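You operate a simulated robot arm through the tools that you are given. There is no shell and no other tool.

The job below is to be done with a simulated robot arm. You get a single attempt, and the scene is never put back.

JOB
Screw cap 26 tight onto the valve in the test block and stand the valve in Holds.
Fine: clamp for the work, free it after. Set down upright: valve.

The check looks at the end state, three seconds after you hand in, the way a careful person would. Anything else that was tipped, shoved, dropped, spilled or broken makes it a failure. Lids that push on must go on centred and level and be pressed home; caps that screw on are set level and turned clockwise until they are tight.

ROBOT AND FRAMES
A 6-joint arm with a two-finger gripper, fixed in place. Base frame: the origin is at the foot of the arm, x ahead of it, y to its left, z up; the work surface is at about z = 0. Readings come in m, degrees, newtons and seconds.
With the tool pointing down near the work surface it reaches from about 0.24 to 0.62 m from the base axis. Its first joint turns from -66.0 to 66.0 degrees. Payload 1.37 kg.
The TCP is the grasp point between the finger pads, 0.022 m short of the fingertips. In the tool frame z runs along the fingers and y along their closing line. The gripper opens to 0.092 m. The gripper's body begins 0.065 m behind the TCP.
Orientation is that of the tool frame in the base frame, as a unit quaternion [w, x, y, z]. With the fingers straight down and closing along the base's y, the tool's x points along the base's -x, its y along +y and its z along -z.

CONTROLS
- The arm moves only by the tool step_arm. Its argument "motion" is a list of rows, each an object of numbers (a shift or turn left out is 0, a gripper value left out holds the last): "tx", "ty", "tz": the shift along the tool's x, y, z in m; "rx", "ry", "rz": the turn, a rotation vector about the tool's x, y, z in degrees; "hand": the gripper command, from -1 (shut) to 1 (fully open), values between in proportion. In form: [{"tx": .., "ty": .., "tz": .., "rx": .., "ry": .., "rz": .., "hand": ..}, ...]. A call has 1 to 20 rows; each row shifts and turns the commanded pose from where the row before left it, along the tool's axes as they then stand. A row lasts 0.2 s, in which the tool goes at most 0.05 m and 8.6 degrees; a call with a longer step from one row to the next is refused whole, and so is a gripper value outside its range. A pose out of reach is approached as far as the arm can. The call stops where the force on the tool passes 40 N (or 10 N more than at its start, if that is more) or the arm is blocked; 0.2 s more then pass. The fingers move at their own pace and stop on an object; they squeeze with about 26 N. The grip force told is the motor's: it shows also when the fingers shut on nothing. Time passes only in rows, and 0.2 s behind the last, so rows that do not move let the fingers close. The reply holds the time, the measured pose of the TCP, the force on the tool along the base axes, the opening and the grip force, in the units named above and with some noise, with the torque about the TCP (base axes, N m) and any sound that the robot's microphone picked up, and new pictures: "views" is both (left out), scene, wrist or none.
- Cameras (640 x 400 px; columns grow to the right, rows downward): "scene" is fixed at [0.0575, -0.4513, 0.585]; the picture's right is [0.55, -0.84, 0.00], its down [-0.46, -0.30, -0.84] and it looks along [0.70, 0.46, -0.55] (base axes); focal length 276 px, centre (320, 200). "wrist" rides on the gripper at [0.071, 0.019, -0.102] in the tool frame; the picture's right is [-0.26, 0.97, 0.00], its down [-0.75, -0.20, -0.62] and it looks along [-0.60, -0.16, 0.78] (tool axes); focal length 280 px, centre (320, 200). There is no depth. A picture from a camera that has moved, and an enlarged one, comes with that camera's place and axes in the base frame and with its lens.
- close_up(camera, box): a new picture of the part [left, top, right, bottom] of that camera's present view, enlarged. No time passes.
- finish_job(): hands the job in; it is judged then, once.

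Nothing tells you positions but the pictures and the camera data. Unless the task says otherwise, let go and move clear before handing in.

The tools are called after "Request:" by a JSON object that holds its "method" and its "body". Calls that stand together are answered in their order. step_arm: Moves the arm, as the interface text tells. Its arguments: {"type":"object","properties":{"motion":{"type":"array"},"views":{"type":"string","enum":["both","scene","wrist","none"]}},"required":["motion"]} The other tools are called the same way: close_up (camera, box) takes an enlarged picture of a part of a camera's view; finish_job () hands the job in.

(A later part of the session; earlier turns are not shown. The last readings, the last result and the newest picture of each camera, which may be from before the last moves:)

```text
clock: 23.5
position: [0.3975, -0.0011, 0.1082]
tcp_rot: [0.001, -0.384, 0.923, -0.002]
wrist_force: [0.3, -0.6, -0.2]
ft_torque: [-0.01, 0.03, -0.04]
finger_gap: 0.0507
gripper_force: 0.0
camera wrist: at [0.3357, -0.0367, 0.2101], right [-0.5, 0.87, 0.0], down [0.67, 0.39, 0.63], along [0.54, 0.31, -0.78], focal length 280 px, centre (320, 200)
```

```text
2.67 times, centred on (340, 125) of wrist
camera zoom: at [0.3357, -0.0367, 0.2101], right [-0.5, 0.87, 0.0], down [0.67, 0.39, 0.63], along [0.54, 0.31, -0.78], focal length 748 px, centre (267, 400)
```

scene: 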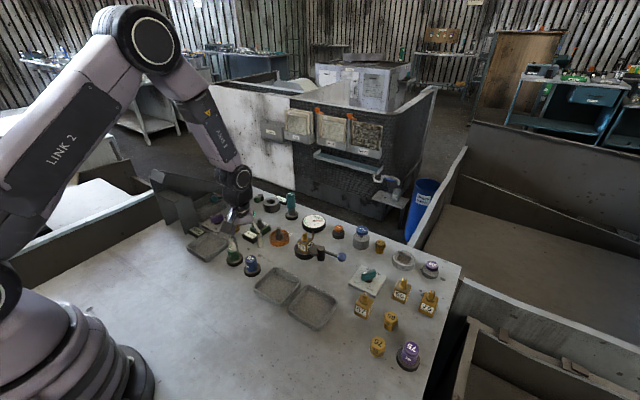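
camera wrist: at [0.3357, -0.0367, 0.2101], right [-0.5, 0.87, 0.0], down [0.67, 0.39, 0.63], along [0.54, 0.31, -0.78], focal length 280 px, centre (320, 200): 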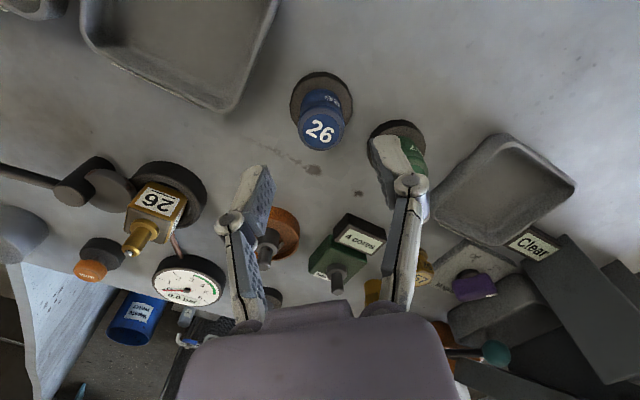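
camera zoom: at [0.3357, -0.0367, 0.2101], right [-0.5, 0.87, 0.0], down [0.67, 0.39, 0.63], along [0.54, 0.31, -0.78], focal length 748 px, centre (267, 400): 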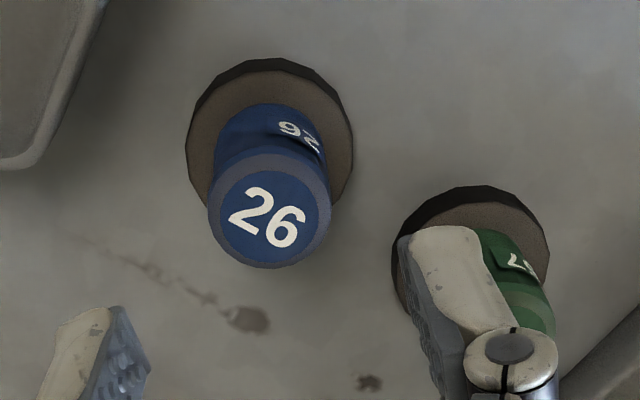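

The cap is centred between the fingers with its top at z≈0.053. I'll go down and grip it a little above the stand.

Request:
{"method": "step_arm", "body": {"motion": [{"tz": 0.035, "ty": -0.001}, {"tz": 0.033}, {}, {"hand": -1}, {}, {}, {}, {}]}}

Request:
{"method": "close_up", "body": {"camera": "scene", "box": [215, 225, 285, 285]}}

Request:
{"method": "close_up", "body": {"camera": "wrist", "box": [240, 100, 440, 250]}}

```text
clock: 25.3
position: [0.3997, -0.003, 0.0395]
tcp_rot: [0.001, -0.383, 0.924, -0.002]
wrist_force: [0.2, 0.2, 0.6]
ft_torque: [0.01, 0.01, 0.03]
finger_gap: 0.0287
gripper_force: 26.1
camera wrist: at [0.3368, -0.0381, 0.1421], right [-0.5, 0.87, 0.0], down [0.67, 0.39, 0.63], along [0.54, 0.31, -0.78], focal length 280 px, centre (320, 200)
```

scene: 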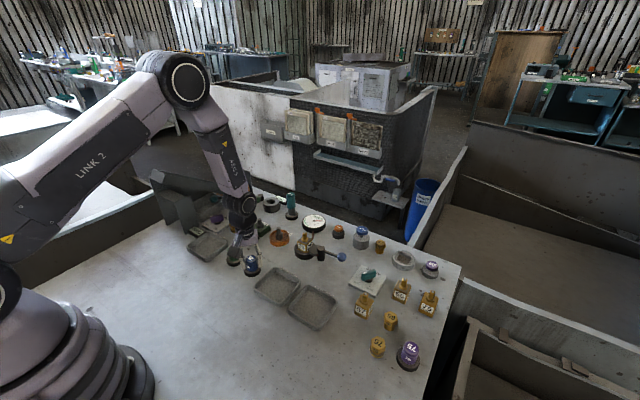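
wrist: 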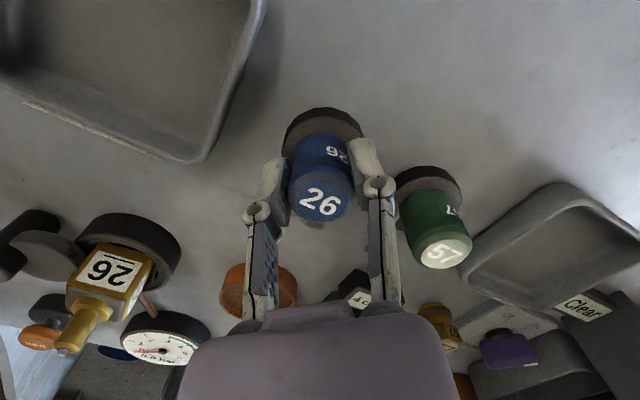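

```text
6.67 times, centred on (250, 255) of scene
camera zoom: at [0.0575, -0.4513, 0.585], right [0.55, -0.84, 0.0], down [-0.46, -0.3, -0.84], along [0.7, 0.46, -0.55], focal length 1841 px, centre (787, -167)
```

zoom: 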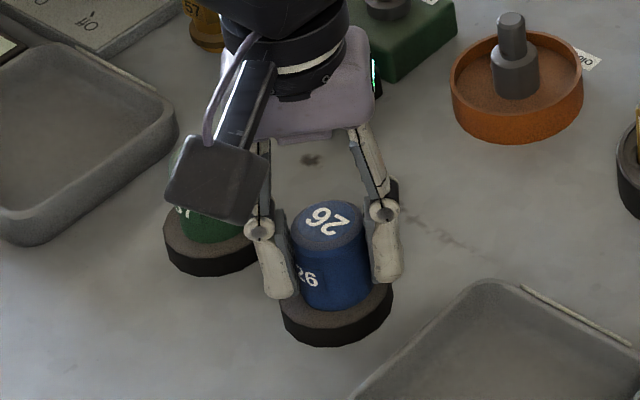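

```text
2.67 times, centred on (340, 175) of wrist
camera zoom: at [0.3368, -0.0381, 0.1421], right [-0.5, 0.87, 0.0], down [0.67, 0.39, 0.63], along [0.54, 0.31, -0.78], focal length 748 px, centre (267, 267)
```

zoom: 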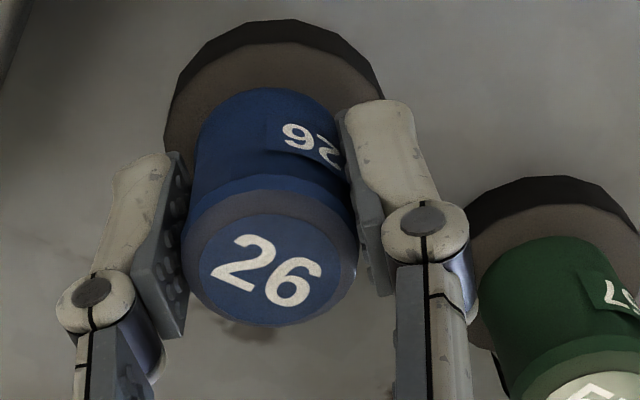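

The cap is gripped (28.7 mm). I'll lift a little and see whether it comes off the stand cleanly.

Request:
{"method": "step_arm", "body": {"motion": [{"tz": -0.01}, {"tz": -0.015}, {"tz": -0.02}, {"tz": -0.02}, {}]}}

Request:
{"method": "close_up", "body": {"camera": "scene", "box": [215, 215, 285, 285]}}

Request:
{"method": "close_up", "body": {"camera": "wrist", "box": [240, 60, 440, 250]}}

```text
clock: 26.5
position: [0.3995, -0.0035, 0.1062]
tcp_rot: [0.001, -0.383, 0.924, -0.002]
wrist_force: [0.2, 0.5, -0.2]
ft_torque: [0.01, 0.03, 0.0]
finger_gap: 0.0286
gripper_force: 26.0
camera wrist: at [0.3366, -0.0382, 0.2076], right [-0.5, 0.87, 0.0], down [0.68, 0.39, 0.63], along [0.54, 0.31, -0.78], focal length 280 px, centre (320, 200)
```

scene: 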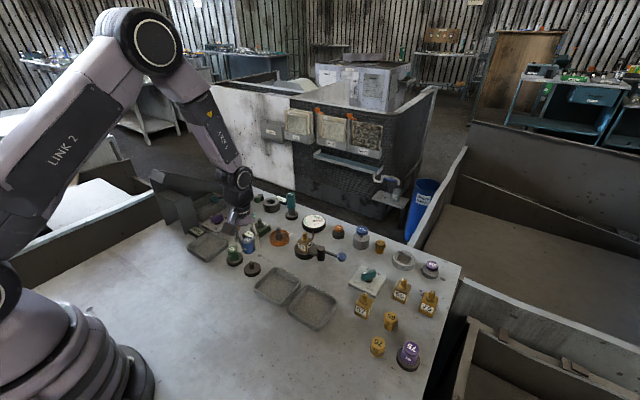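
wrist: 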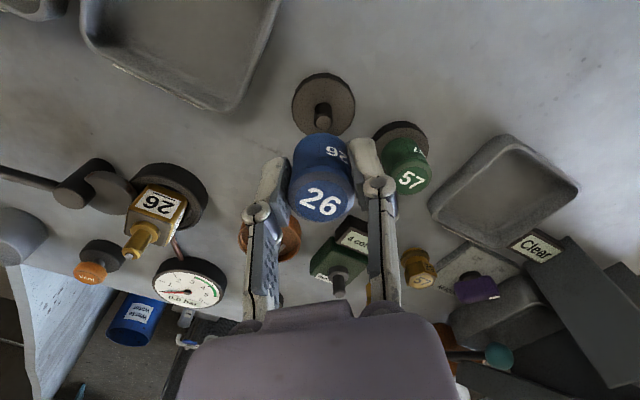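

```text
5.71 times, centred on (250, 250) of scene
camera zoom: at [0.0575, -0.4513, 0.585], right [0.55, -0.84, 0.0], down [-0.46, -0.3, -0.84], along [0.7, 0.46, -0.55], focal length 1578 px, centre (720, -86)
```

zoom: 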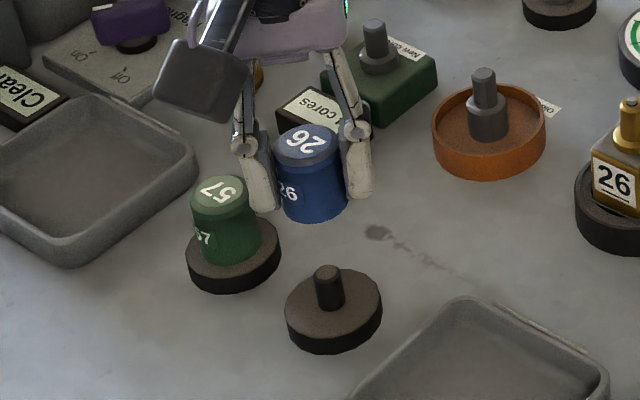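

```text
2.11 times, centred on (340, 155) of wrist
camera zoom: at [0.3366, -0.0382, 0.2076], right [-0.5, 0.87, 0.0], down [0.68, 0.39, 0.63], along [0.54, 0.31, -0.78], focal length 590 px, centre (278, 295)
```

zoom: 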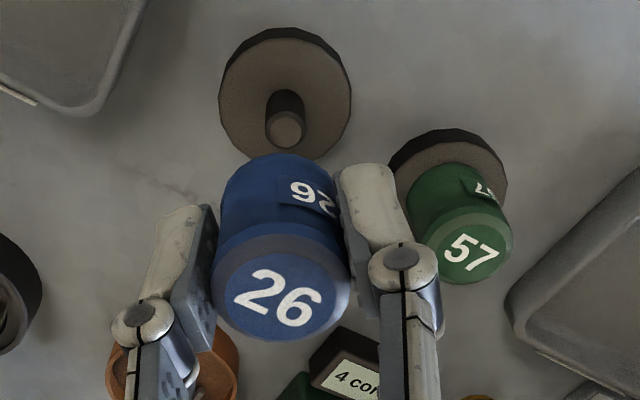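

The cap came off its peg and the stand stayed in place. Several views put the stem tip at about (0.540, −0.0785, 0.076). I'll move above it and check the alignment the same way the peg lined up.

Request:
{"method": "step_arm", "body": {"motion": [{"tz": -0.03}, {"tz": -0.024}, {"tx": -0.0116, "ty": -0.038}, {"tx": -0.0116, "ty": -0.038}, {"tx": -0.0116, "ty": -0.038}, {"tx": -0.0115, "ty": -0.0383}, {}, {}]}}

Request:
{"method": "close_up", "body": {"camera": "wrist", "box": [240, 60, 440, 220]}}

Request:
{"method": "close_up", "body": {"camera": "scene", "box": [270, 190, 350, 270]}}

```text
clock: 28.3
position: [0.5399, -0.0778, 0.1587]
tcp_rot: [0.001, -0.383, 0.924, -0.002]
wrist_force: [0.1, -0.1, -1.2]
ft_torque: [0.02, 0.0, 0.03]
finger_gap: 0.0287
gripper_force: 26.2
camera wrist: at [0.4775, -0.112, 0.2615], right [-0.5, 0.87, 0.0], down [0.67, 0.39, 0.63], along [0.54, 0.31, -0.78], focal length 280 px, centre (320, 200)
```

scene: 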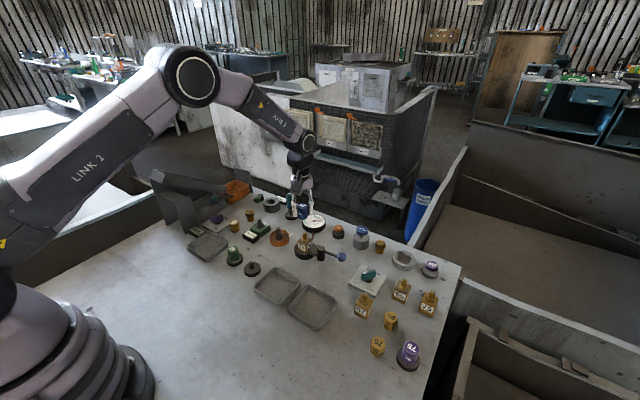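
wrist: 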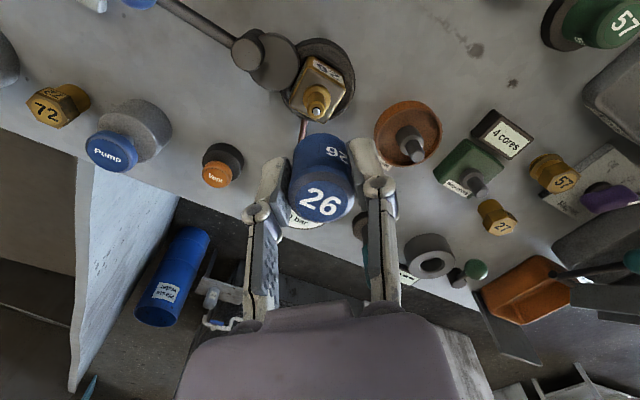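

```text
2.50 times, centred on (340, 140) of wrist
camera zoom: at [0.4775, -0.112, 0.2615], right [-0.5, 0.87, 0.0], down [0.67, 0.39, 0.63], along [0.54, 0.31, -0.78], focal length 701 px, centre (270, 350)
```

zoom: 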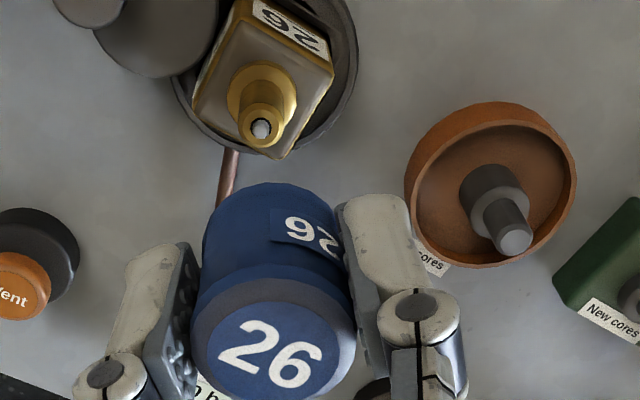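

```text
5.00 times, centred on (310, 230) of scene
camera zoom: at [0.0575, -0.4513, 0.585], right [0.55, -0.84, 0.0], down [-0.46, -0.3, -0.84], along [0.7, 0.46, -0.55], focal length 1381 px, centre (370, 50)
```

zoom: 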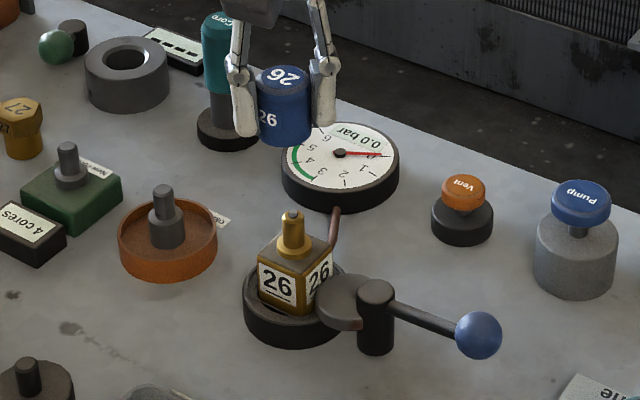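

The cap is nearly over the stem; the two views differ by a couple of millimetres. I'll take tighter close-ups to settle it.

Request:
{"method": "close_up", "body": {"camera": "scene", "box": [285, 195, 335, 255]}}

Request:
{"method": "close_up", "body": {"camera": "wrist", "box": [270, 60, 370, 130]}}

Request:
{"method": "close_up", "body": {"camera": "wrist", "box": [270, 130, 370, 230]}}

```text
6.67 times, centred on (310, 225) of scene
camera zoom: at [0.0575, -0.4513, 0.585], right [0.55, -0.84, 0.0], down [-0.46, -0.3, -0.84], along [0.7, 0.46, -0.55], focal length 1841 px, centre (387, 33)
```

zoom: 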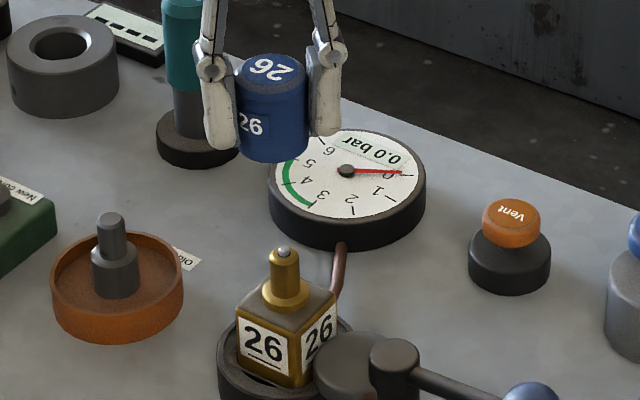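

```text
5.71 times, centred on (320, 95) of wrist
camera zoom: at [0.4775, -0.112, 0.2615], right [-0.5, 0.87, 0.0], down [0.67, 0.39, 0.63], along [0.54, 0.31, -0.78], focal length 1602 px, centre (320, 800)
```

zoom: 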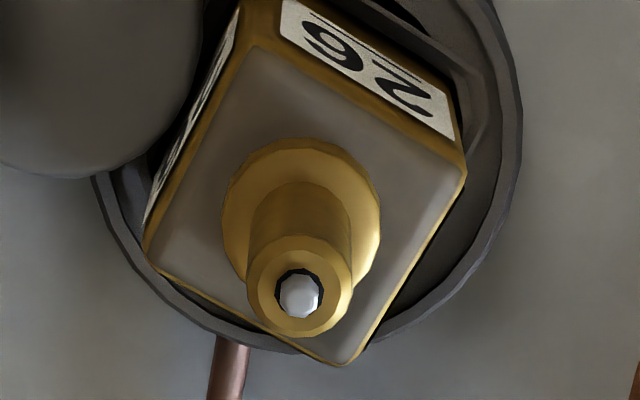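

```text
4.00 times, centred on (320, 180) of wrist
camera zoom: at [0.4775, -0.112, 0.2615], right [-0.5, 0.87, 0.0], down [0.67, 0.39, 0.63], along [0.54, 0.31, -0.78], focal length 1122 px, centre (320, 280)
```

zoom: 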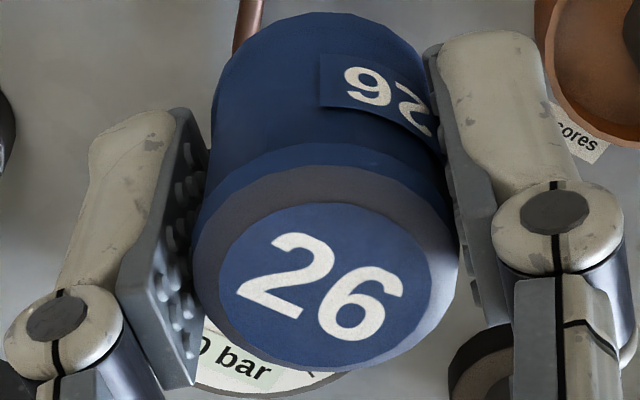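

Both cameras agree the stem sits about 3 mm towards −tool‑y of the cap. I'll correct that and come down to just above the stem.

Request:
{"method": "step_arm", "body": {"motion": [{"ty": -0.003}, {"tz": 0.02}, {"tz": 0.02}, {}]}}

Request:
{"method": "close_up", "body": {"camera": "scene", "box": [285, 205, 335, 255]}}

Request:
{"method": "close_up", "body": {"camera": "wrist", "box": [270, 90, 370, 230]}}

```text
clock: 29.3
position: [0.5413, -0.0792, 0.1189]
tcp_rot: [0.002, -0.383, 0.924, -0.001]
wrist_force: [-0.3, 0.9, -0.5]
ft_torque: [0.02, -0.04, -0.01]
finger_gap: 0.0287
gripper_force: 25.9
camera wrist: at [0.4791, -0.1146, 0.2213], right [-0.5, 0.87, 0.0], down [0.67, 0.39, 0.63], along [0.54, 0.31, -0.78], focal length 280 px, centre (320, 200)
```

scene: 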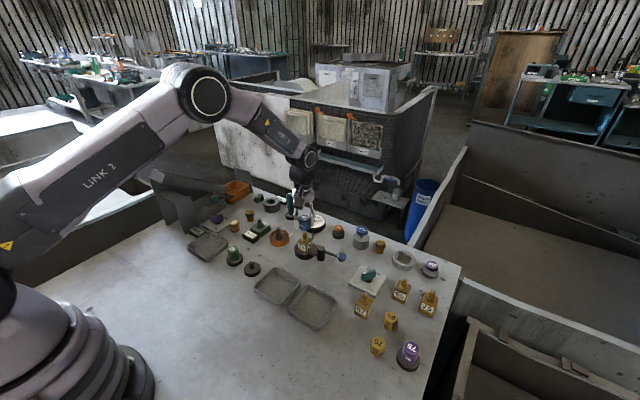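
wrist: 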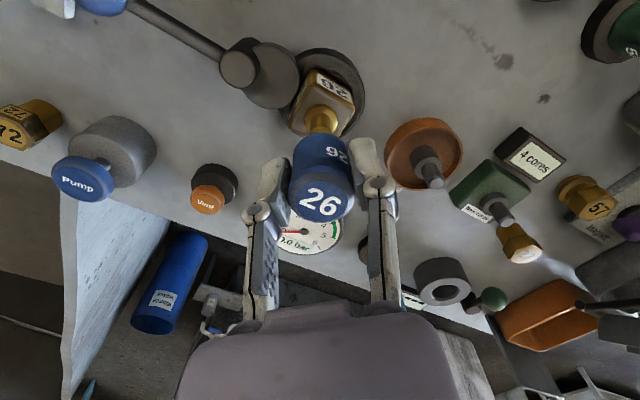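

```text
8.00 times, centred on (310, 230) of scene
camera zoom: at [0.0575, -0.4513, 0.585], right [0.55, -0.84, 0.0], down [-0.46, -0.3, -0.84], along [0.7, 0.46, -0.55], focal length 2209 px, centre (400, -40)
```

zoom: 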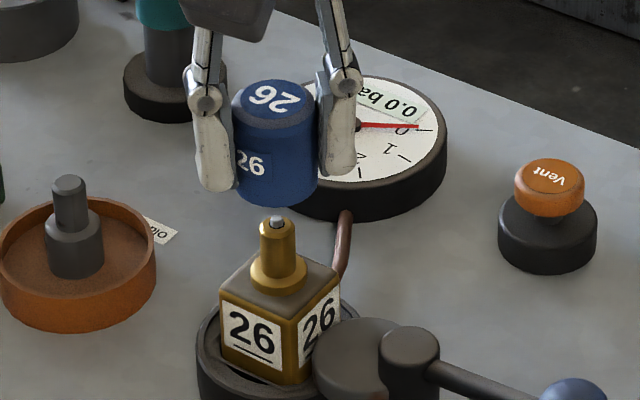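

```text
2.86 times, centred on (320, 160) of wrist
camera zoom: at [0.4791, -0.1146, 0.2213], right [-0.5, 0.87, 0.0], down [0.67, 0.39, 0.63], along [0.54, 0.31, -0.78], focal length 801 px, centre (320, 314)
```

zoom: 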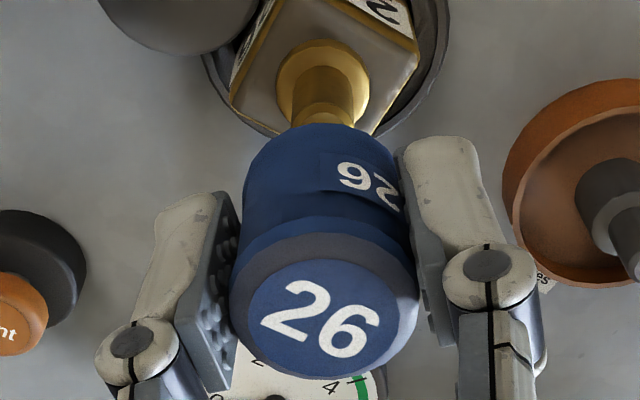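

Cap and stem are aligned in this view direction. To check the perpendicular direction, I'll raise slightly and turn 90° anticlockwise, which also adds clockwise travel for screwing, then look again.

Request:
{"method": "step_arm", "body": {"motion": [{"tz": -0.02}, {"rz": -8.5}, {"rz": -8.5}, {"rz": -8.5}, {"rz": -8.5}, {"rz": -8.5}, {"rz": -8.5}, {"rz": -8.5}, {"rz": -8.5}, {"rz": -8.5}, {"rz": -8.5}, {}]}}

Request:
{"method": "close_up", "body": {"camera": "scene", "box": [285, 205, 335, 255]}}

Request:
{"method": "close_up", "body": {"camera": "wrist", "box": [270, 90, 370, 230]}}

```text
clock: 31.9
position: [0.5418, -0.0795, 0.1406]
tcp_rot: [0.0, 0.907, -0.421, 0.002]
wrist_force: [-0.1, -0.3, 0.1]
ft_torque: [0.01, 0.03, -0.02]
finger_gap: 0.0286
gripper_force: 25.8
camera wrist: at [0.5739, -0.1446, 0.2422], right [-0.91, -0.42, 0.0], down [-0.33, 0.71, 0.62], along [-0.26, 0.57, -0.78], focal length 280 px, centre (320, 200)
```

scene: 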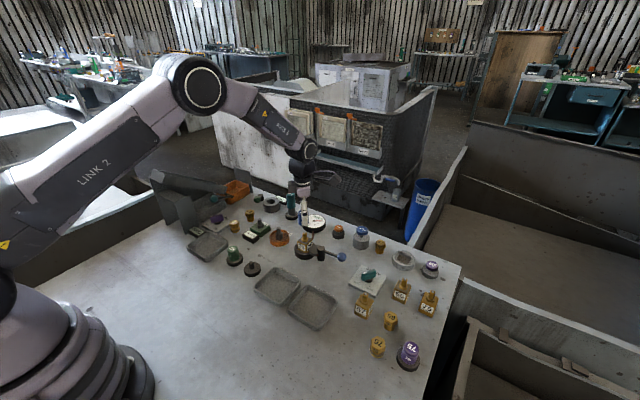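
wrist: 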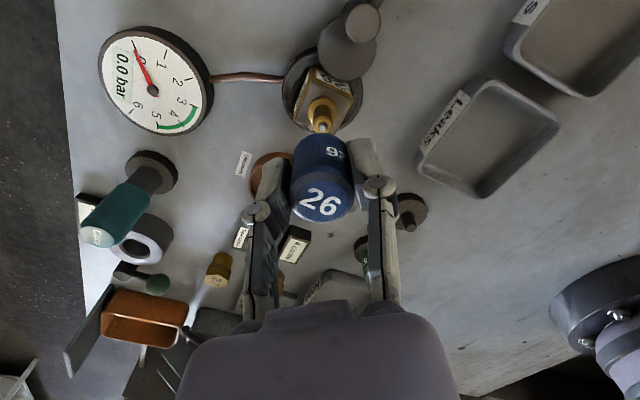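

```text
8.00 times, centred on (310, 230) of scene
camera zoom: at [0.0575, -0.4513, 0.585], right [0.55, -0.84, 0.0], down [-0.46, -0.3, -0.84], along [0.7, 0.46, -0.55], focal length 2209 px, centre (400, -40)
```

zoom: 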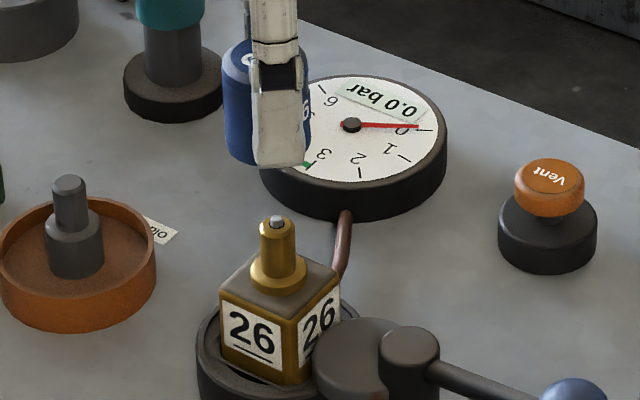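

```text
2.86 times, centred on (320, 160) of wrist
camera zoom: at [0.5739, -0.1446, 0.2422], right [-0.91, -0.42, 0.0], down [-0.33, 0.71, 0.62], along [-0.26, 0.57, -0.78], focal length 801 px, centre (320, 314)
```

zoom: 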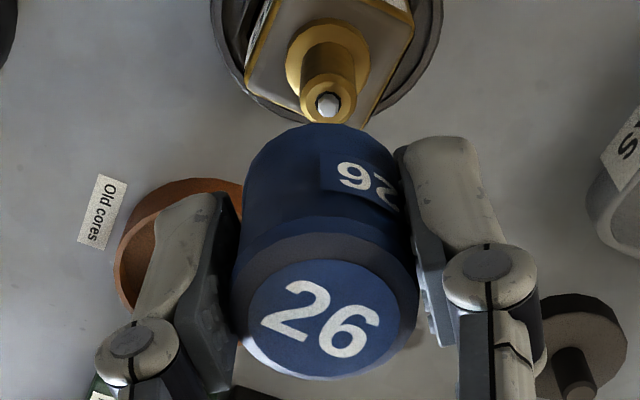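

The wrist has range to spare. Combining both views, the cap needs to shift about 2 mm, (−0.0003, −0.0018), to be over the stem. I'll correct and come down to about 8 mm above the tip.

Request:
{"method": "step_arm", "body": {"motion": [{"tx": 0.0012, "ty": 0.0014}, {"tz": 0.015}, {"tz": 0.013}, {}]}}

Request:
{"method": "close_up", "body": {"camera": "scene", "box": [285, 205, 335, 255]}}

Request:
{"method": "close_up", "body": {"camera": "wrist", "box": [270, 90, 370, 230]}}

```text
clock: 32.9
position: [0.5418, -0.0817, 0.1113]
tcp_rot: [0.0, 0.907, -0.422, 0.002]
wrist_force: [0.0, 0.7, -1.2]
ft_torque: [-0.01, -0.01, -0.01]
finger_gap: 0.0287
gripper_force: 26.0
camera wrist: at [0.5735, -0.1465, 0.2144], right [-0.91, -0.42, 0.0], down [-0.33, 0.71, 0.62], along [-0.26, 0.57, -0.78], focal length 280 px, centre (320, 200)
```

scene: 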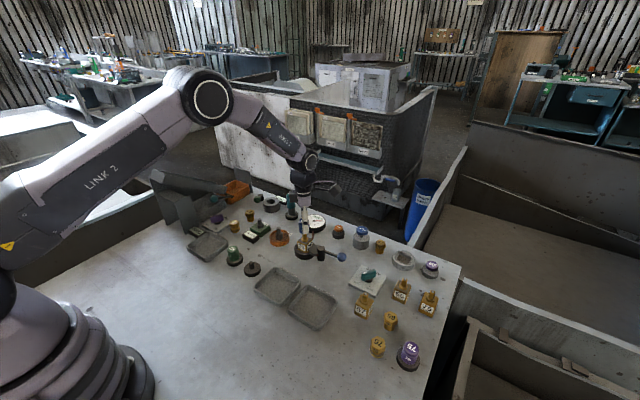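
wrist: 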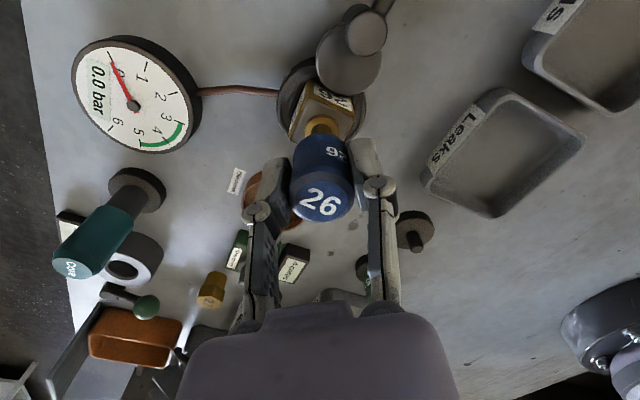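

```text
8.00 times, centred on (310, 230) of scene
camera zoom: at [0.0575, -0.4513, 0.585], right [0.55, -0.84, 0.0], down [-0.46, -0.3, -0.84], along [0.7, 0.46, -0.55], focal length 2209 px, centre (400, -40)
```

zoom: 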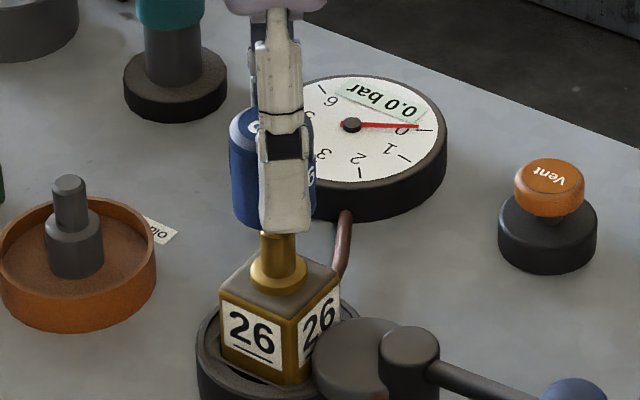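

```text
2.86 times, centred on (320, 160) of wrist
camera zoom: at [0.5735, -0.1465, 0.2144], right [-0.91, -0.42, 0.0], down [-0.33, 0.71, 0.62], along [-0.26, 0.57, -0.78], focal length 801 px, centre (320, 314)
```

zoom: 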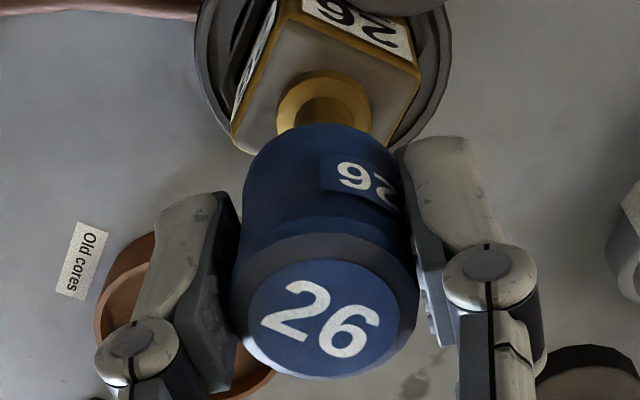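

Request:
{"method": "close_up", "body": {"camera": "scene", "box": [300, 215, 324, 245]}}

```text
13.33 times, centred on (312, 230) of scene
camera zoom: at [0.0575, -0.4513, 0.585], right [0.55, -0.84, 0.0], down [-0.46, -0.3, -0.84], along [0.7, 0.46, -0.55], focal length 3682 px, centre (427, -200)
```

zoom: 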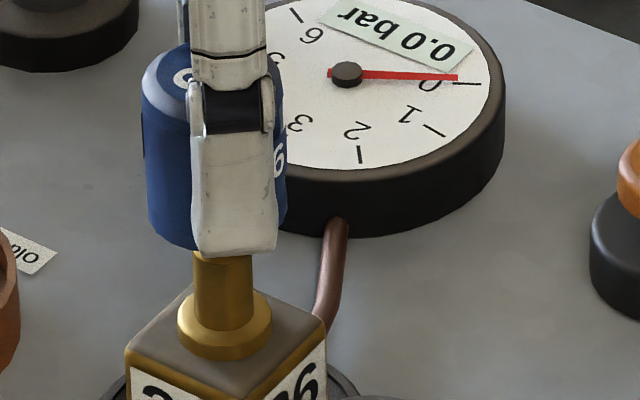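

The scene view shows one more small correction, +1.2 mm along tool x. I'll apply it and lower gently, watching the force.

Request:
{"method": "step_arm", "body": {"motion": [{"tx": 0.0012}, {"tz": 0.004}, {"tz": 0.004}, {"tz": 0.002}, {"tz": 0.002}, {}], "views": "none"}}

Request:
{"method": "close_up", "body": {"camera": "scene", "box": [300, 215, 324, 245]}}

```text
clock: 34.3
position: [0.5414, -0.0815, 0.0999]
tcp_rot: [0.0, 0.907, -0.421, 0.001]
wrist_force: [-0.2, -0.1, 0.3]
ft_torque: [-0.03, 0.0, 0.0]
finger_gap: 0.0288
gripper_force: 26.2
```

```text
13.33 times, centred on (312, 230) of scene
camera zoom: at [0.0575, -0.4513, 0.585], right [0.55, -0.84, 0.0], down [-0.46, -0.3, -0.84], along [0.7, 0.46, -0.55], focal length 3682 px, centre (427, -200)
```

zoom: 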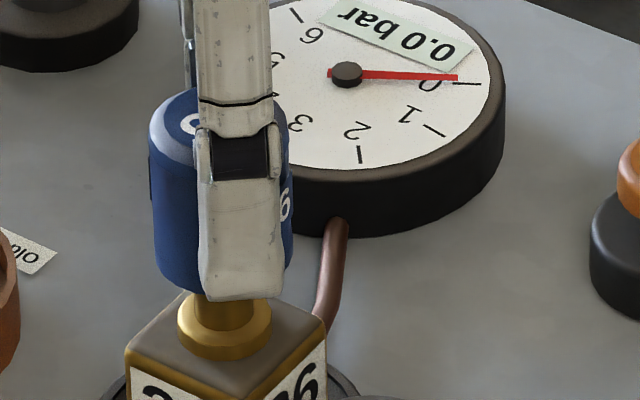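

The cap is aligned with the stem and there's no force yet. I'll lower further in small steps.

Request:
{"method": "step_arm", "body": {"motion": [{"tz": 0.002}, {"tz": 0.002}, {"tz": 0.002}, {}], "views": "none"}}

```text
clock: 35.3
position: [0.5423, -0.0824, 0.0931]
tcp_rot: [0.0, 0.907, -0.422, 0.002]
wrist_force: [0.0, -0.1, -1.1]
ft_torque: [-0.04, -0.04, 0.01]
finger_gap: 0.0286
gripper_force: 26.5
```

Request:
{"method": "step_arm", "body": {"motion": [{"tz": 0.002}, {"tz": 0.002}, {}], "views": "none"}}

Request:
{"method": "close_up", "body": {"camera": "scene", "box": [300, 215, 324, 245]}}

```text
clock: 36.1
position: [0.5432, -0.081, 0.0902]
tcp_rot: [-0.001, 0.906, -0.423, 0.001]
wrist_force: [0.4, 0.2, 0.3]
ft_torque: [0.02, 0.0, 0.02]
finger_gap: 0.0289
gripper_force: 26.7
```

```text
13.33 times, centred on (312, 230) of scene
camera zoom: at [0.0575, -0.4513, 0.585], right [0.55, -0.84, 0.0], down [-0.46, -0.3, -0.84], along [0.7, 0.46, -0.55], focal length 3682 px, centre (427, -200)
```

zoom: 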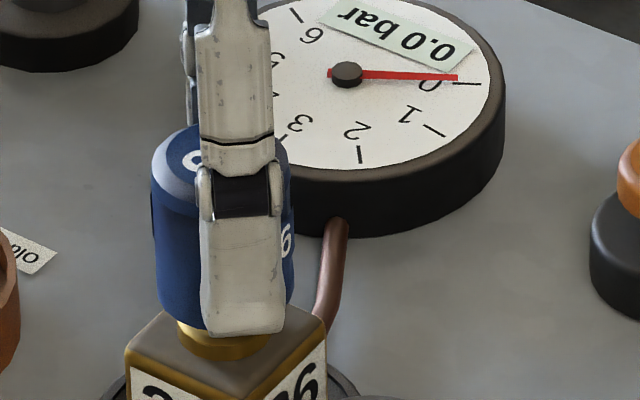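

The cap has slid over the stem without contact force. Continuing down until it meets the thread.

Request:
{"method": "step_arm", "body": {"motion": [{"tz": 0.001}, {"tz": 0.001}, {"tz": 0.001}, {}], "views": "none"}}

```text
clock: 37.1
position: [0.5432, -0.0807, 0.0865]
tcp_rot: [0.0, 0.907, -0.422, 0.001]
wrist_force: [0.3, -0.1, -0.3]
ft_torque: [0.0, -0.01, 0.04]
finger_gap: 0.0288
gripper_force: 25.9
```

Request:
{"method": "step_arm", "body": {"motion": [{"tz": 0.001}, {"tz": 0.001}, {"tz": 0.001}, {}], "views": "none"}}

Request:
{"method": "close_up", "body": {"camera": "scene", "box": [300, 215, 324, 245]}}

```text
clock: 38.1
position: [0.5425, -0.0831, 0.0839]
tcp_rot: [0.0, 0.907, -0.422, 0.002]
wrist_force: [0.6, 0.1, 0.1]
ft_torque: [0.0, -0.02, -0.01]
finger_gap: 0.0287
gripper_force: 26.0
```

```text
13.33 times, centred on (312, 230) of scene
camera zoom: at [0.0575, -0.4513, 0.585], right [0.55, -0.84, 0.0], down [-0.46, -0.3, -0.84], along [0.7, 0.46, -0.55], focal length 3682 px, centre (427, -200)
```

zoom: 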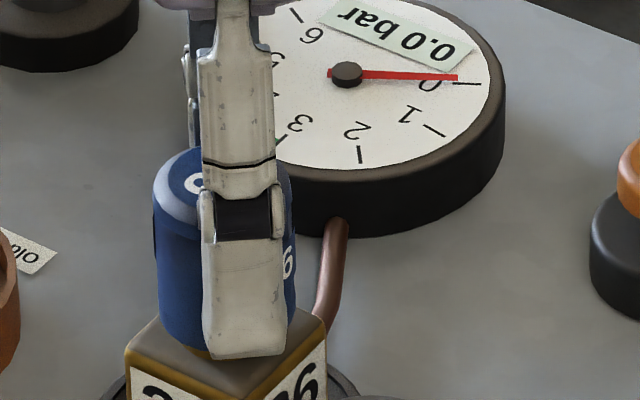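

Request:
{"method": "step_arm", "body": {"motion": [{"tz": 0.001}, {"tz": 0.001}, {}], "views": "none"}}

Request:
{"method": "close_up", "body": {"camera": "wrist", "box": [270, 90, 370, 230]}}

```text
clock: 38.9
position: [0.5435, -0.0816, 0.0818]
tcp_rot: [0.0, 0.906, -0.423, 0.002]
wrist_force: [-3.2, 1.1, 11.4]
ft_torque: [0.12, 0.21, 0.02]
finger_gap: 0.029
gripper_force: 25.5
```

```text
2.86 times, centred on (320, 160) of wrist
camera zoom: at [0.5748, -0.1474, 0.1852], right [-0.91, -0.42, 0.0], down [-0.33, 0.71, 0.62], along [-0.26, 0.57, -0.78], focal length 801 px, centre (320, 314)
```

zoom: 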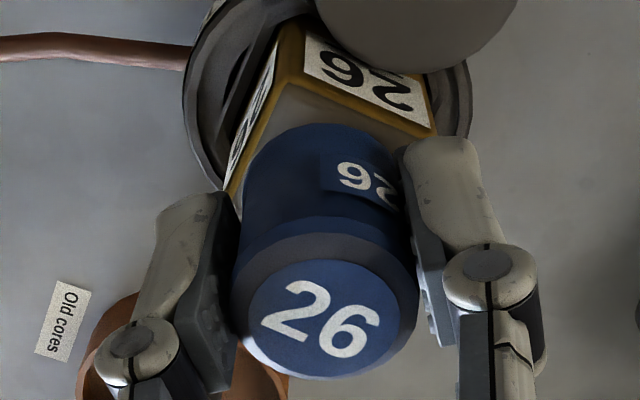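

The cap has met the thread (about 11 N upward). My grip is about 2.5 mm off the cap's axis, so I'll open, recentre on the cap and regrip so that it turns about its own axis.

Request:
{"method": "step_arm", "body": {"motion": [{"hand": 0.0}, {}, {"tx": -0.0025}, {}]}}

Request:
{"method": "close_up", "body": {"camera": "wrist", "box": [270, 90, 370, 230]}}

Request:
{"method": "close_up", "body": {"camera": "scene", "box": [297, 215, 327, 250]}}

```text
clock: 39.9
position: [0.5408, -0.0798, 0.0819]
tcp_rot: [0.0, 0.906, -0.422, 0.002]
wrist_force: [-0.2, 0.6, -0.9]
ft_torque: [0.0, 0.02, -0.01]
finger_gap: 0.0463
gripper_force: 0.0
camera wrist: at [0.5726, -0.1455, 0.1844], right [-0.91, -0.42, 0.0], down [-0.33, 0.71, 0.62], along [-0.26, 0.57, -0.78], focal length 280 px, centre (320, 200)
```

scene: 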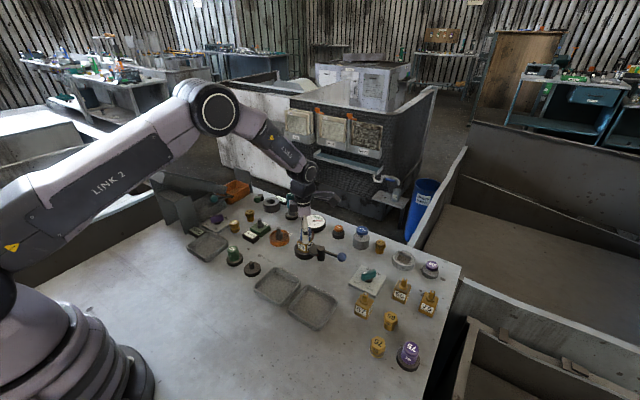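
wrist: 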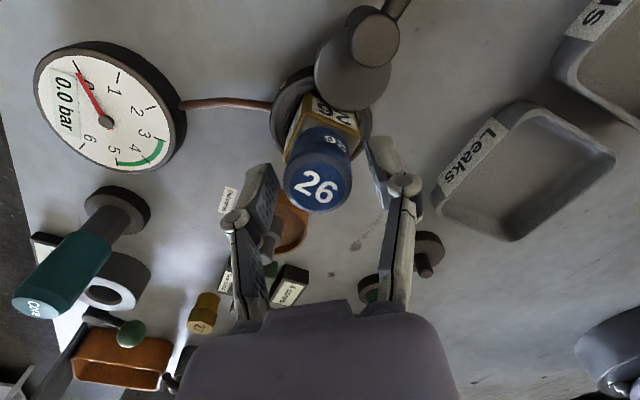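

```text
2.86 times, centred on (320, 160) of wrist
camera zoom: at [0.5726, -0.1455, 0.1844], right [-0.91, -0.42, 0.0], down [-0.33, 0.71, 0.62], along [-0.26, 0.57, -0.78], focal length 801 px, centre (320, 314)
```

zoom: 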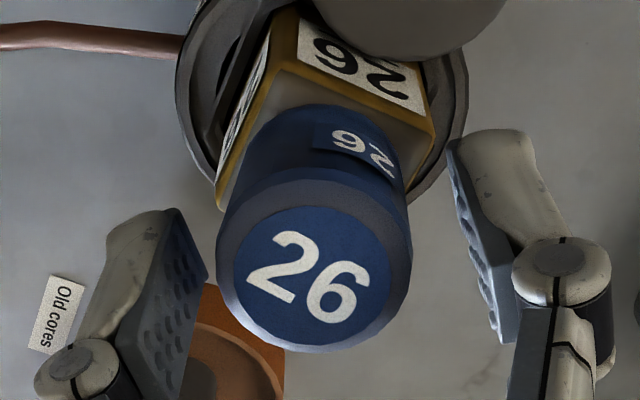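

```text
11.43 times, centred on (312, 232) of scene
camera zoom: at [0.0575, -0.4513, 0.585], right [0.55, -0.84, 0.0], down [-0.46, -0.3, -0.84], along [0.7, 0.46, -0.55], focal length 3156 px, centre (411, -171)
```

zoom: 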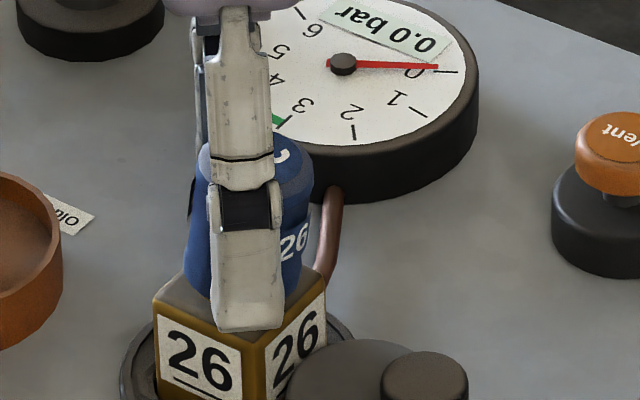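

Once released, the cap tipped slightly on the stem, leaning along about (0.74, −0.67). Closing the fingers along that direction will stand it level again, so I'll turn the open gripper 85° clockwise around the cap and regrip.

Request:
{"method": "step_arm", "body": {"motion": [{"rz": 8.5}, {"rz": 8.5}, {"rz": 8.5}, {"rz": 8.5}, {"rz": 8.5}, {"rz": 8.5}, {"rz": 8.5}, {"rz": 8.5}, {"rz": 8.5}, {"rz": 8.5}, {}]}}

Request:
{"method": "close_up", "body": {"camera": "wrist", "box": [270, 90, 370, 230]}}

Request:
{"method": "close_up", "body": {"camera": "scene", "box": [297, 215, 327, 250]}}

```text
clock: 42.3
position: [0.5411, -0.0795, 0.0817]
tcp_rot: [0.002, -0.383, 0.924, -0.001]
wrist_force: [0.2, -0.4, -0.6]
ft_torque: [0.0, -0.05, -0.03]
finger_gap: 0.0458
gripper_force: 0.1
camera wrist: at [0.4782, -0.1149, 0.1841], right [-0.5, 0.87, 0.0], down [0.68, 0.39, 0.63], along [0.54, 0.31, -0.78], focal length 280 px, centre (320, 200)
```

scene: 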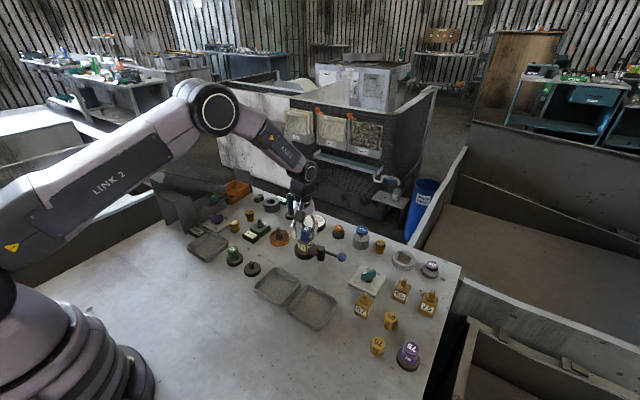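
wrist: 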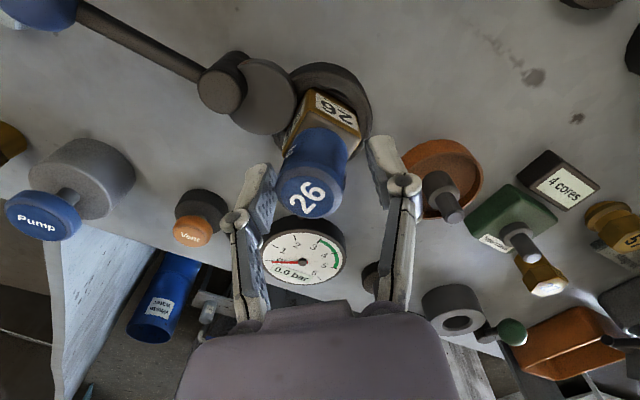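

```text
2.86 times, centred on (320, 160) of wrist
camera zoom: at [0.4782, -0.1149, 0.1841], right [-0.5, 0.87, 0.0], down [0.68, 0.39, 0.63], along [0.54, 0.31, -0.78], focal length 801 px, centre (320, 314)
```

zoom: 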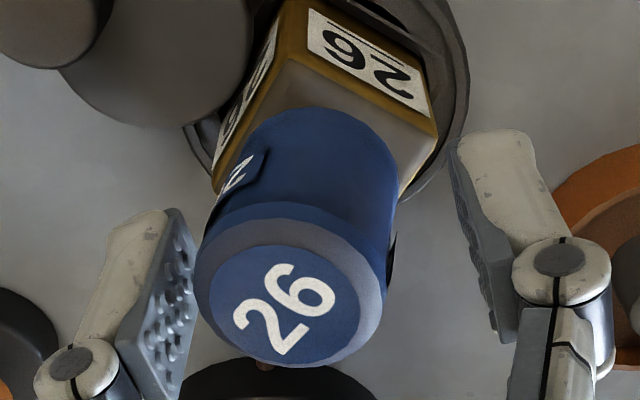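

```text
11.43 times, centred on (312, 232) of scene
camera zoom: at [0.0575, -0.4513, 0.585], right [0.55, -0.84, 0.0], down [-0.46, -0.3, -0.84], along [0.7, 0.46, -0.55], focal length 3156 px, centre (411, -171)
```

zoom: 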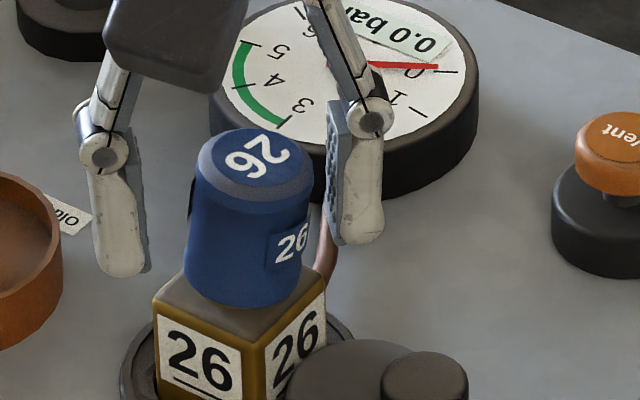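

Request:
{"method": "step_arm", "body": {"motion": [{"hand": -0.2}, {}, {"hand": -0.35}, {}, {"hand": -1}, {}, {}, {}]}}

Request:
{"method": "close_up", "body": {"camera": "wrist", "box": [270, 90, 370, 230]}}

Request:
{"method": "close_up", "body": {"camera": "scene", "box": [297, 215, 327, 250]}}

```text
clock: 44.1
position: [0.5401, -0.0801, 0.0822]
tcp_rot: [0.001, -0.384, 0.923, -0.002]
wrist_force: [0.0, -0.8, 1.4]
ft_torque: [0.0, 0.01, 0.01]
finger_gap: 0.0284
gripper_force: 25.8
camera wrist: at [0.4783, -0.1151, 0.1841], right [-0.5, 0.87, 0.0], down [0.67, 0.39, 0.63], along [0.54, 0.31, -0.78], focal length 280 px, centre (320, 200)
```

scene: 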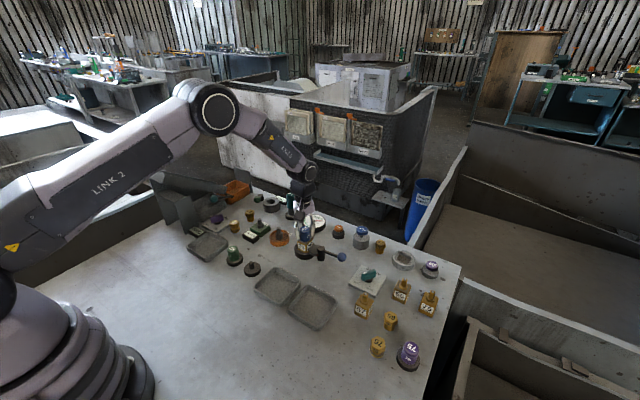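
wrist: 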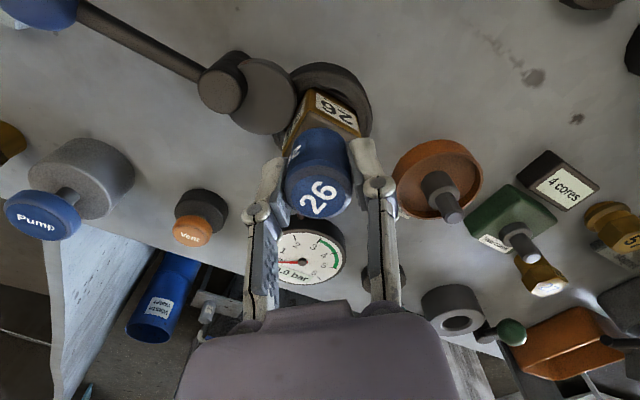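

```text
2.86 times, centred on (320, 160) of wrist
camera zoom: at [0.4783, -0.1151, 0.1841], right [-0.5, 0.87, 0.0], down [0.67, 0.39, 0.63], along [0.54, 0.31, -0.78], focal length 801 px, centre (320, 314)
```

zoom: 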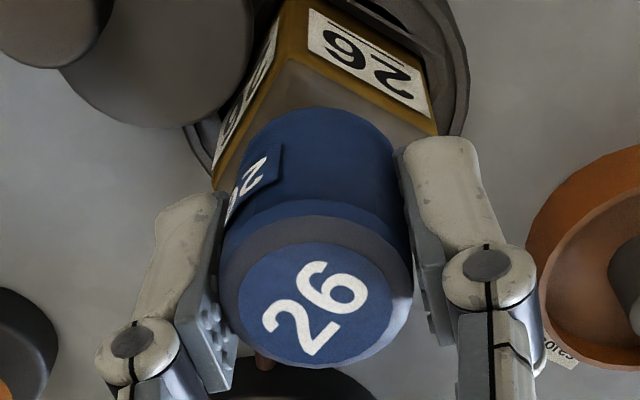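

```text
11.43 times, centred on (312, 232) of scene
camera zoom: at [0.0575, -0.4513, 0.585], right [0.55, -0.84, 0.0], down [-0.46, -0.3, -0.84], along [0.7, 0.46, -0.55], focal length 3156 px, centre (411, -171)
```

zoom: 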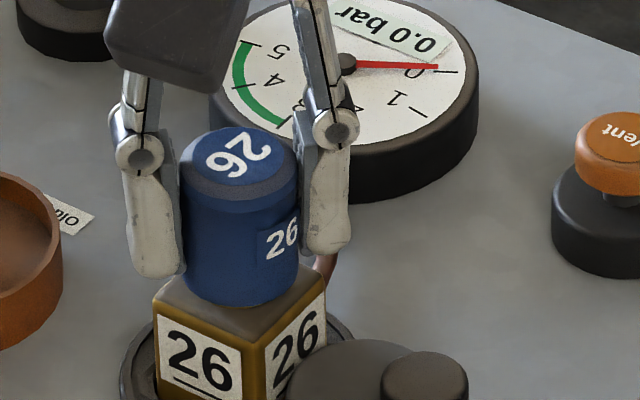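

The cap is level and gripped on its axis. I'll start turning clockwise with a slight downward feed and watch force and torque.

Request:
{"method": "step_arm", "body": {"motion": [{"tz": 0.0005}, {"rz": 8, "tz": 0.0003}, {"rz": 8, "tz": 0.0003}, {"rz": 8, "tz": 0.0003}, {"rz": 8, "tz": 0.0003}], "views": "none"}}

Request:
{"method": "close_up", "body": {"camera": "scene", "box": [297, 215, 327, 250]}}

```text
clock: 45.3
position: [0.5425, -0.0794, 0.0819]
tcp_rot: [0.002, -0.112, 0.994, -0.001]
wrist_force: [-8.0, 5.7, 18.5]
ft_torque: [0.19, 0.26, 0.05]
finger_gap: 0.0291
gripper_force: 25.9
```

```text
11.43 times, centred on (312, 232) of scene
camera zoom: at [0.0574, -0.4512, 0.585], right [0.55, -0.84, 0.0], down [-0.46, -0.3, -0.84], along [0.7, 0.46, -0.55], focal length 3156 px, centre (411, -171)
```

zoom: 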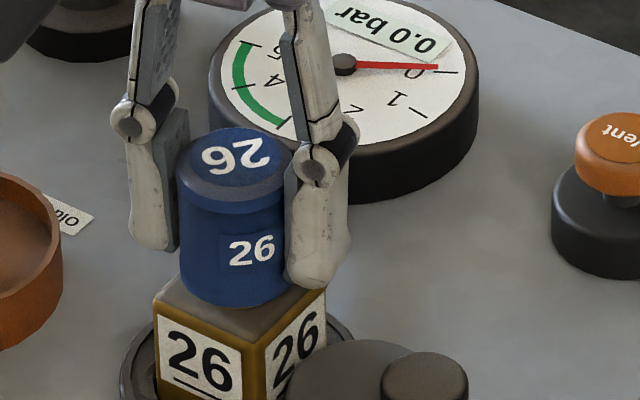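

There's some side force (−8, +6 N), so the cap is slightly off axis towards +x, −y. I'll ease up, shift about 1.5 mm the way the force points, and check again.

Request:
{"method": "step_arm", "body": {"motion": [{"tz": -0.0008}, {"tx": 0.001, "ty": 0.0013}, {}, {}], "views": "none"}}

```text
clock: 46.3
position: [0.5412, -0.0796, 0.0809]
tcp_rot: [0.003, -0.115, 0.993, -0.002]
wrist_force: [14.7, -2.2, -4.0]
ft_torque: [-0.08, -0.37, 0.01]
finger_gap: 0.0289
gripper_force: 26.1
```

The side force reversed, so the axis lies between the two positions. I'll move back part-way and read again.

Request:
{"method": "step_arm", "body": {"motion": [{"tx": -0.0007, "ty": -0.0004, "tz": 0.0002}, {}, {}], "views": "none"}}

```text
clock: 47.1
position: [0.5405, -0.0788, 0.0806]
tcp_rot: [0.001, -0.114, 0.993, -0.001]
wrist_force: [7.9, -4.2, 3.0]
ft_torque: [-0.12, -0.24, 0.01]
finger_gap: 0.0285
gripper_force: 26.3
```

Request:
{"method": "step_arm", "body": {"motion": [{"tx": -0.0007, "ty": -0.0005}, {}, {}], "views": "none"}}

```text
clock: 47.9
position: [0.5415, -0.0794, 0.0805]
tcp_rot: [0.002, -0.115, 0.993, -0.001]
wrist_force: [-4.3, -1.1, 12.9]
ft_torque: [-0.05, 0.1, -0.04]
finger_gap: 0.0287
gripper_force: 26.0
```

Side forces are now small. I'll continue turning clockwise at constant height and see what the thread does.

Request:
{"method": "step_arm", "body": {"motion": [{"rz": 8}, {"rz": 8}, {"rz": 8}, {}], "views": "none"}}

Request:
{"method": "close_up", "body": {"camera": "scene", "box": [297, 215, 327, 250]}}

Request:
{"method": "close_up", "body": {"camera": "wrist", "box": [270, 90, 370, 230]}}

```text
clock: 48.9
position: [0.5402, -0.0806, 0.0816]
tcp_rot: [0.001, 0.095, 0.995, -0.001]
wrist_force: [-10.3, -2.7, 16.4]
ft_torque: [-0.09, 0.33, 0.14]
finger_gap: 0.0283
gripper_force: 25.8
```

```text
11.43 times, centred on (312, 232) of scene
camera zoom: at [0.0574, -0.4512, 0.585], right [0.55, -0.84, 0.0], down [-0.46, -0.3, -0.84], along [0.7, 0.46, -0.55], focal length 3156 px, centre (411, -171)
```

zoom: 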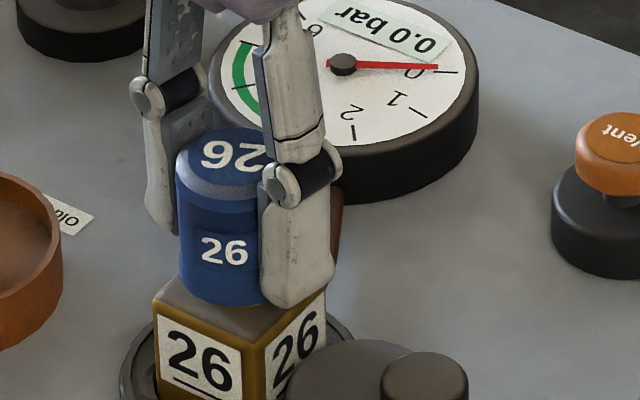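

```text
2.86 times, centred on (320, 160) of wrist
camera zoom: at [0.476, -0.0461, 0.183], right [0.44, 0.9, 0.0], down [0.7, -0.34, 0.63], along [0.56, -0.28, -0.78], focal length 801 px, centre (320, 314)
```

zoom: 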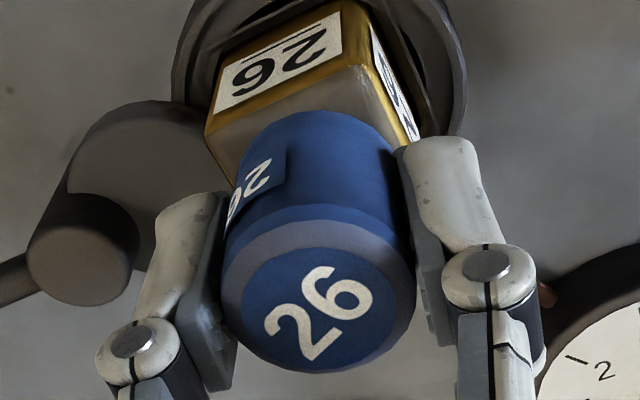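

The cap is level but there's still some side force and no clear downward pull from the thread. I'll trim sideways and keep turning in small increments.

Request:
{"method": "step_arm", "body": {"motion": [{"tx": 0.0006, "ty": -0.0002}, {"rz": 6}, {"rz": 6}, {}], "views": "none"}}

```text
clock: 49.9
position: [0.5402, -0.0796, 0.0802]
tcp_rot: [0.001, 0.198, 0.98, 0.0]
wrist_force: [3.6, -8.3, -1.8]
ft_torque: [-0.17, -0.13, 0.18]
finger_gap: 0.0286
gripper_force: 26.1
```

Now the torque about z is rising (0.18) and the upward force has vanished, so the thread seems to be taking. I'll trim and continue with a small feed.

Request:
{"method": "step_arm", "body": {"motion": [{"tx": -0.0002, "ty": -0.0003, "tz": 0.0002}, {"rz": 6, "tz": 5e-05}, {"rz": 6, "tz": 5e-05}, {"rz": 6, "tz": 5e-05}, {}], "views": "none"}}

Request:
{"method": "close_up", "body": {"camera": "scene", "box": [297, 215, 327, 250]}}

```text
clock: 51.1
position: [0.5396, -0.0808, 0.0802]
tcp_rot: [0.001, 0.35, 0.937, -0.001]
wrist_force: [-2.4, -2.4, 2.3]
ft_torque: [-0.09, 0.1, 0.25]
finger_gap: 0.0284
gripper_force: 26.4
```

```text
11.43 times, centred on (312, 232) of scene
camera zoom: at [0.0575, -0.4513, 0.585], right [0.55, -0.84, 0.0], down [-0.46, -0.3, -0.84], along [0.7, 0.46, -0.55], focal length 3156 px, centre (411, -171)
```

zoom: 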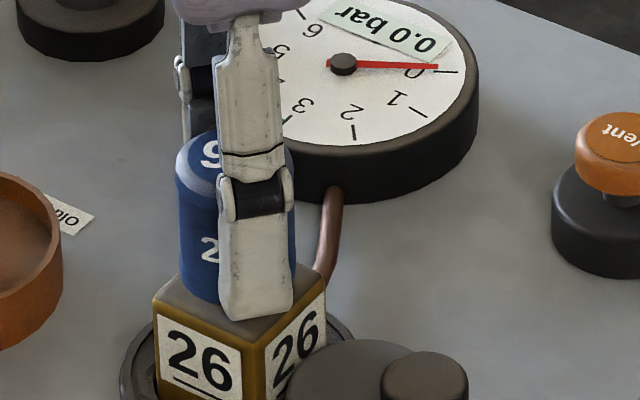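

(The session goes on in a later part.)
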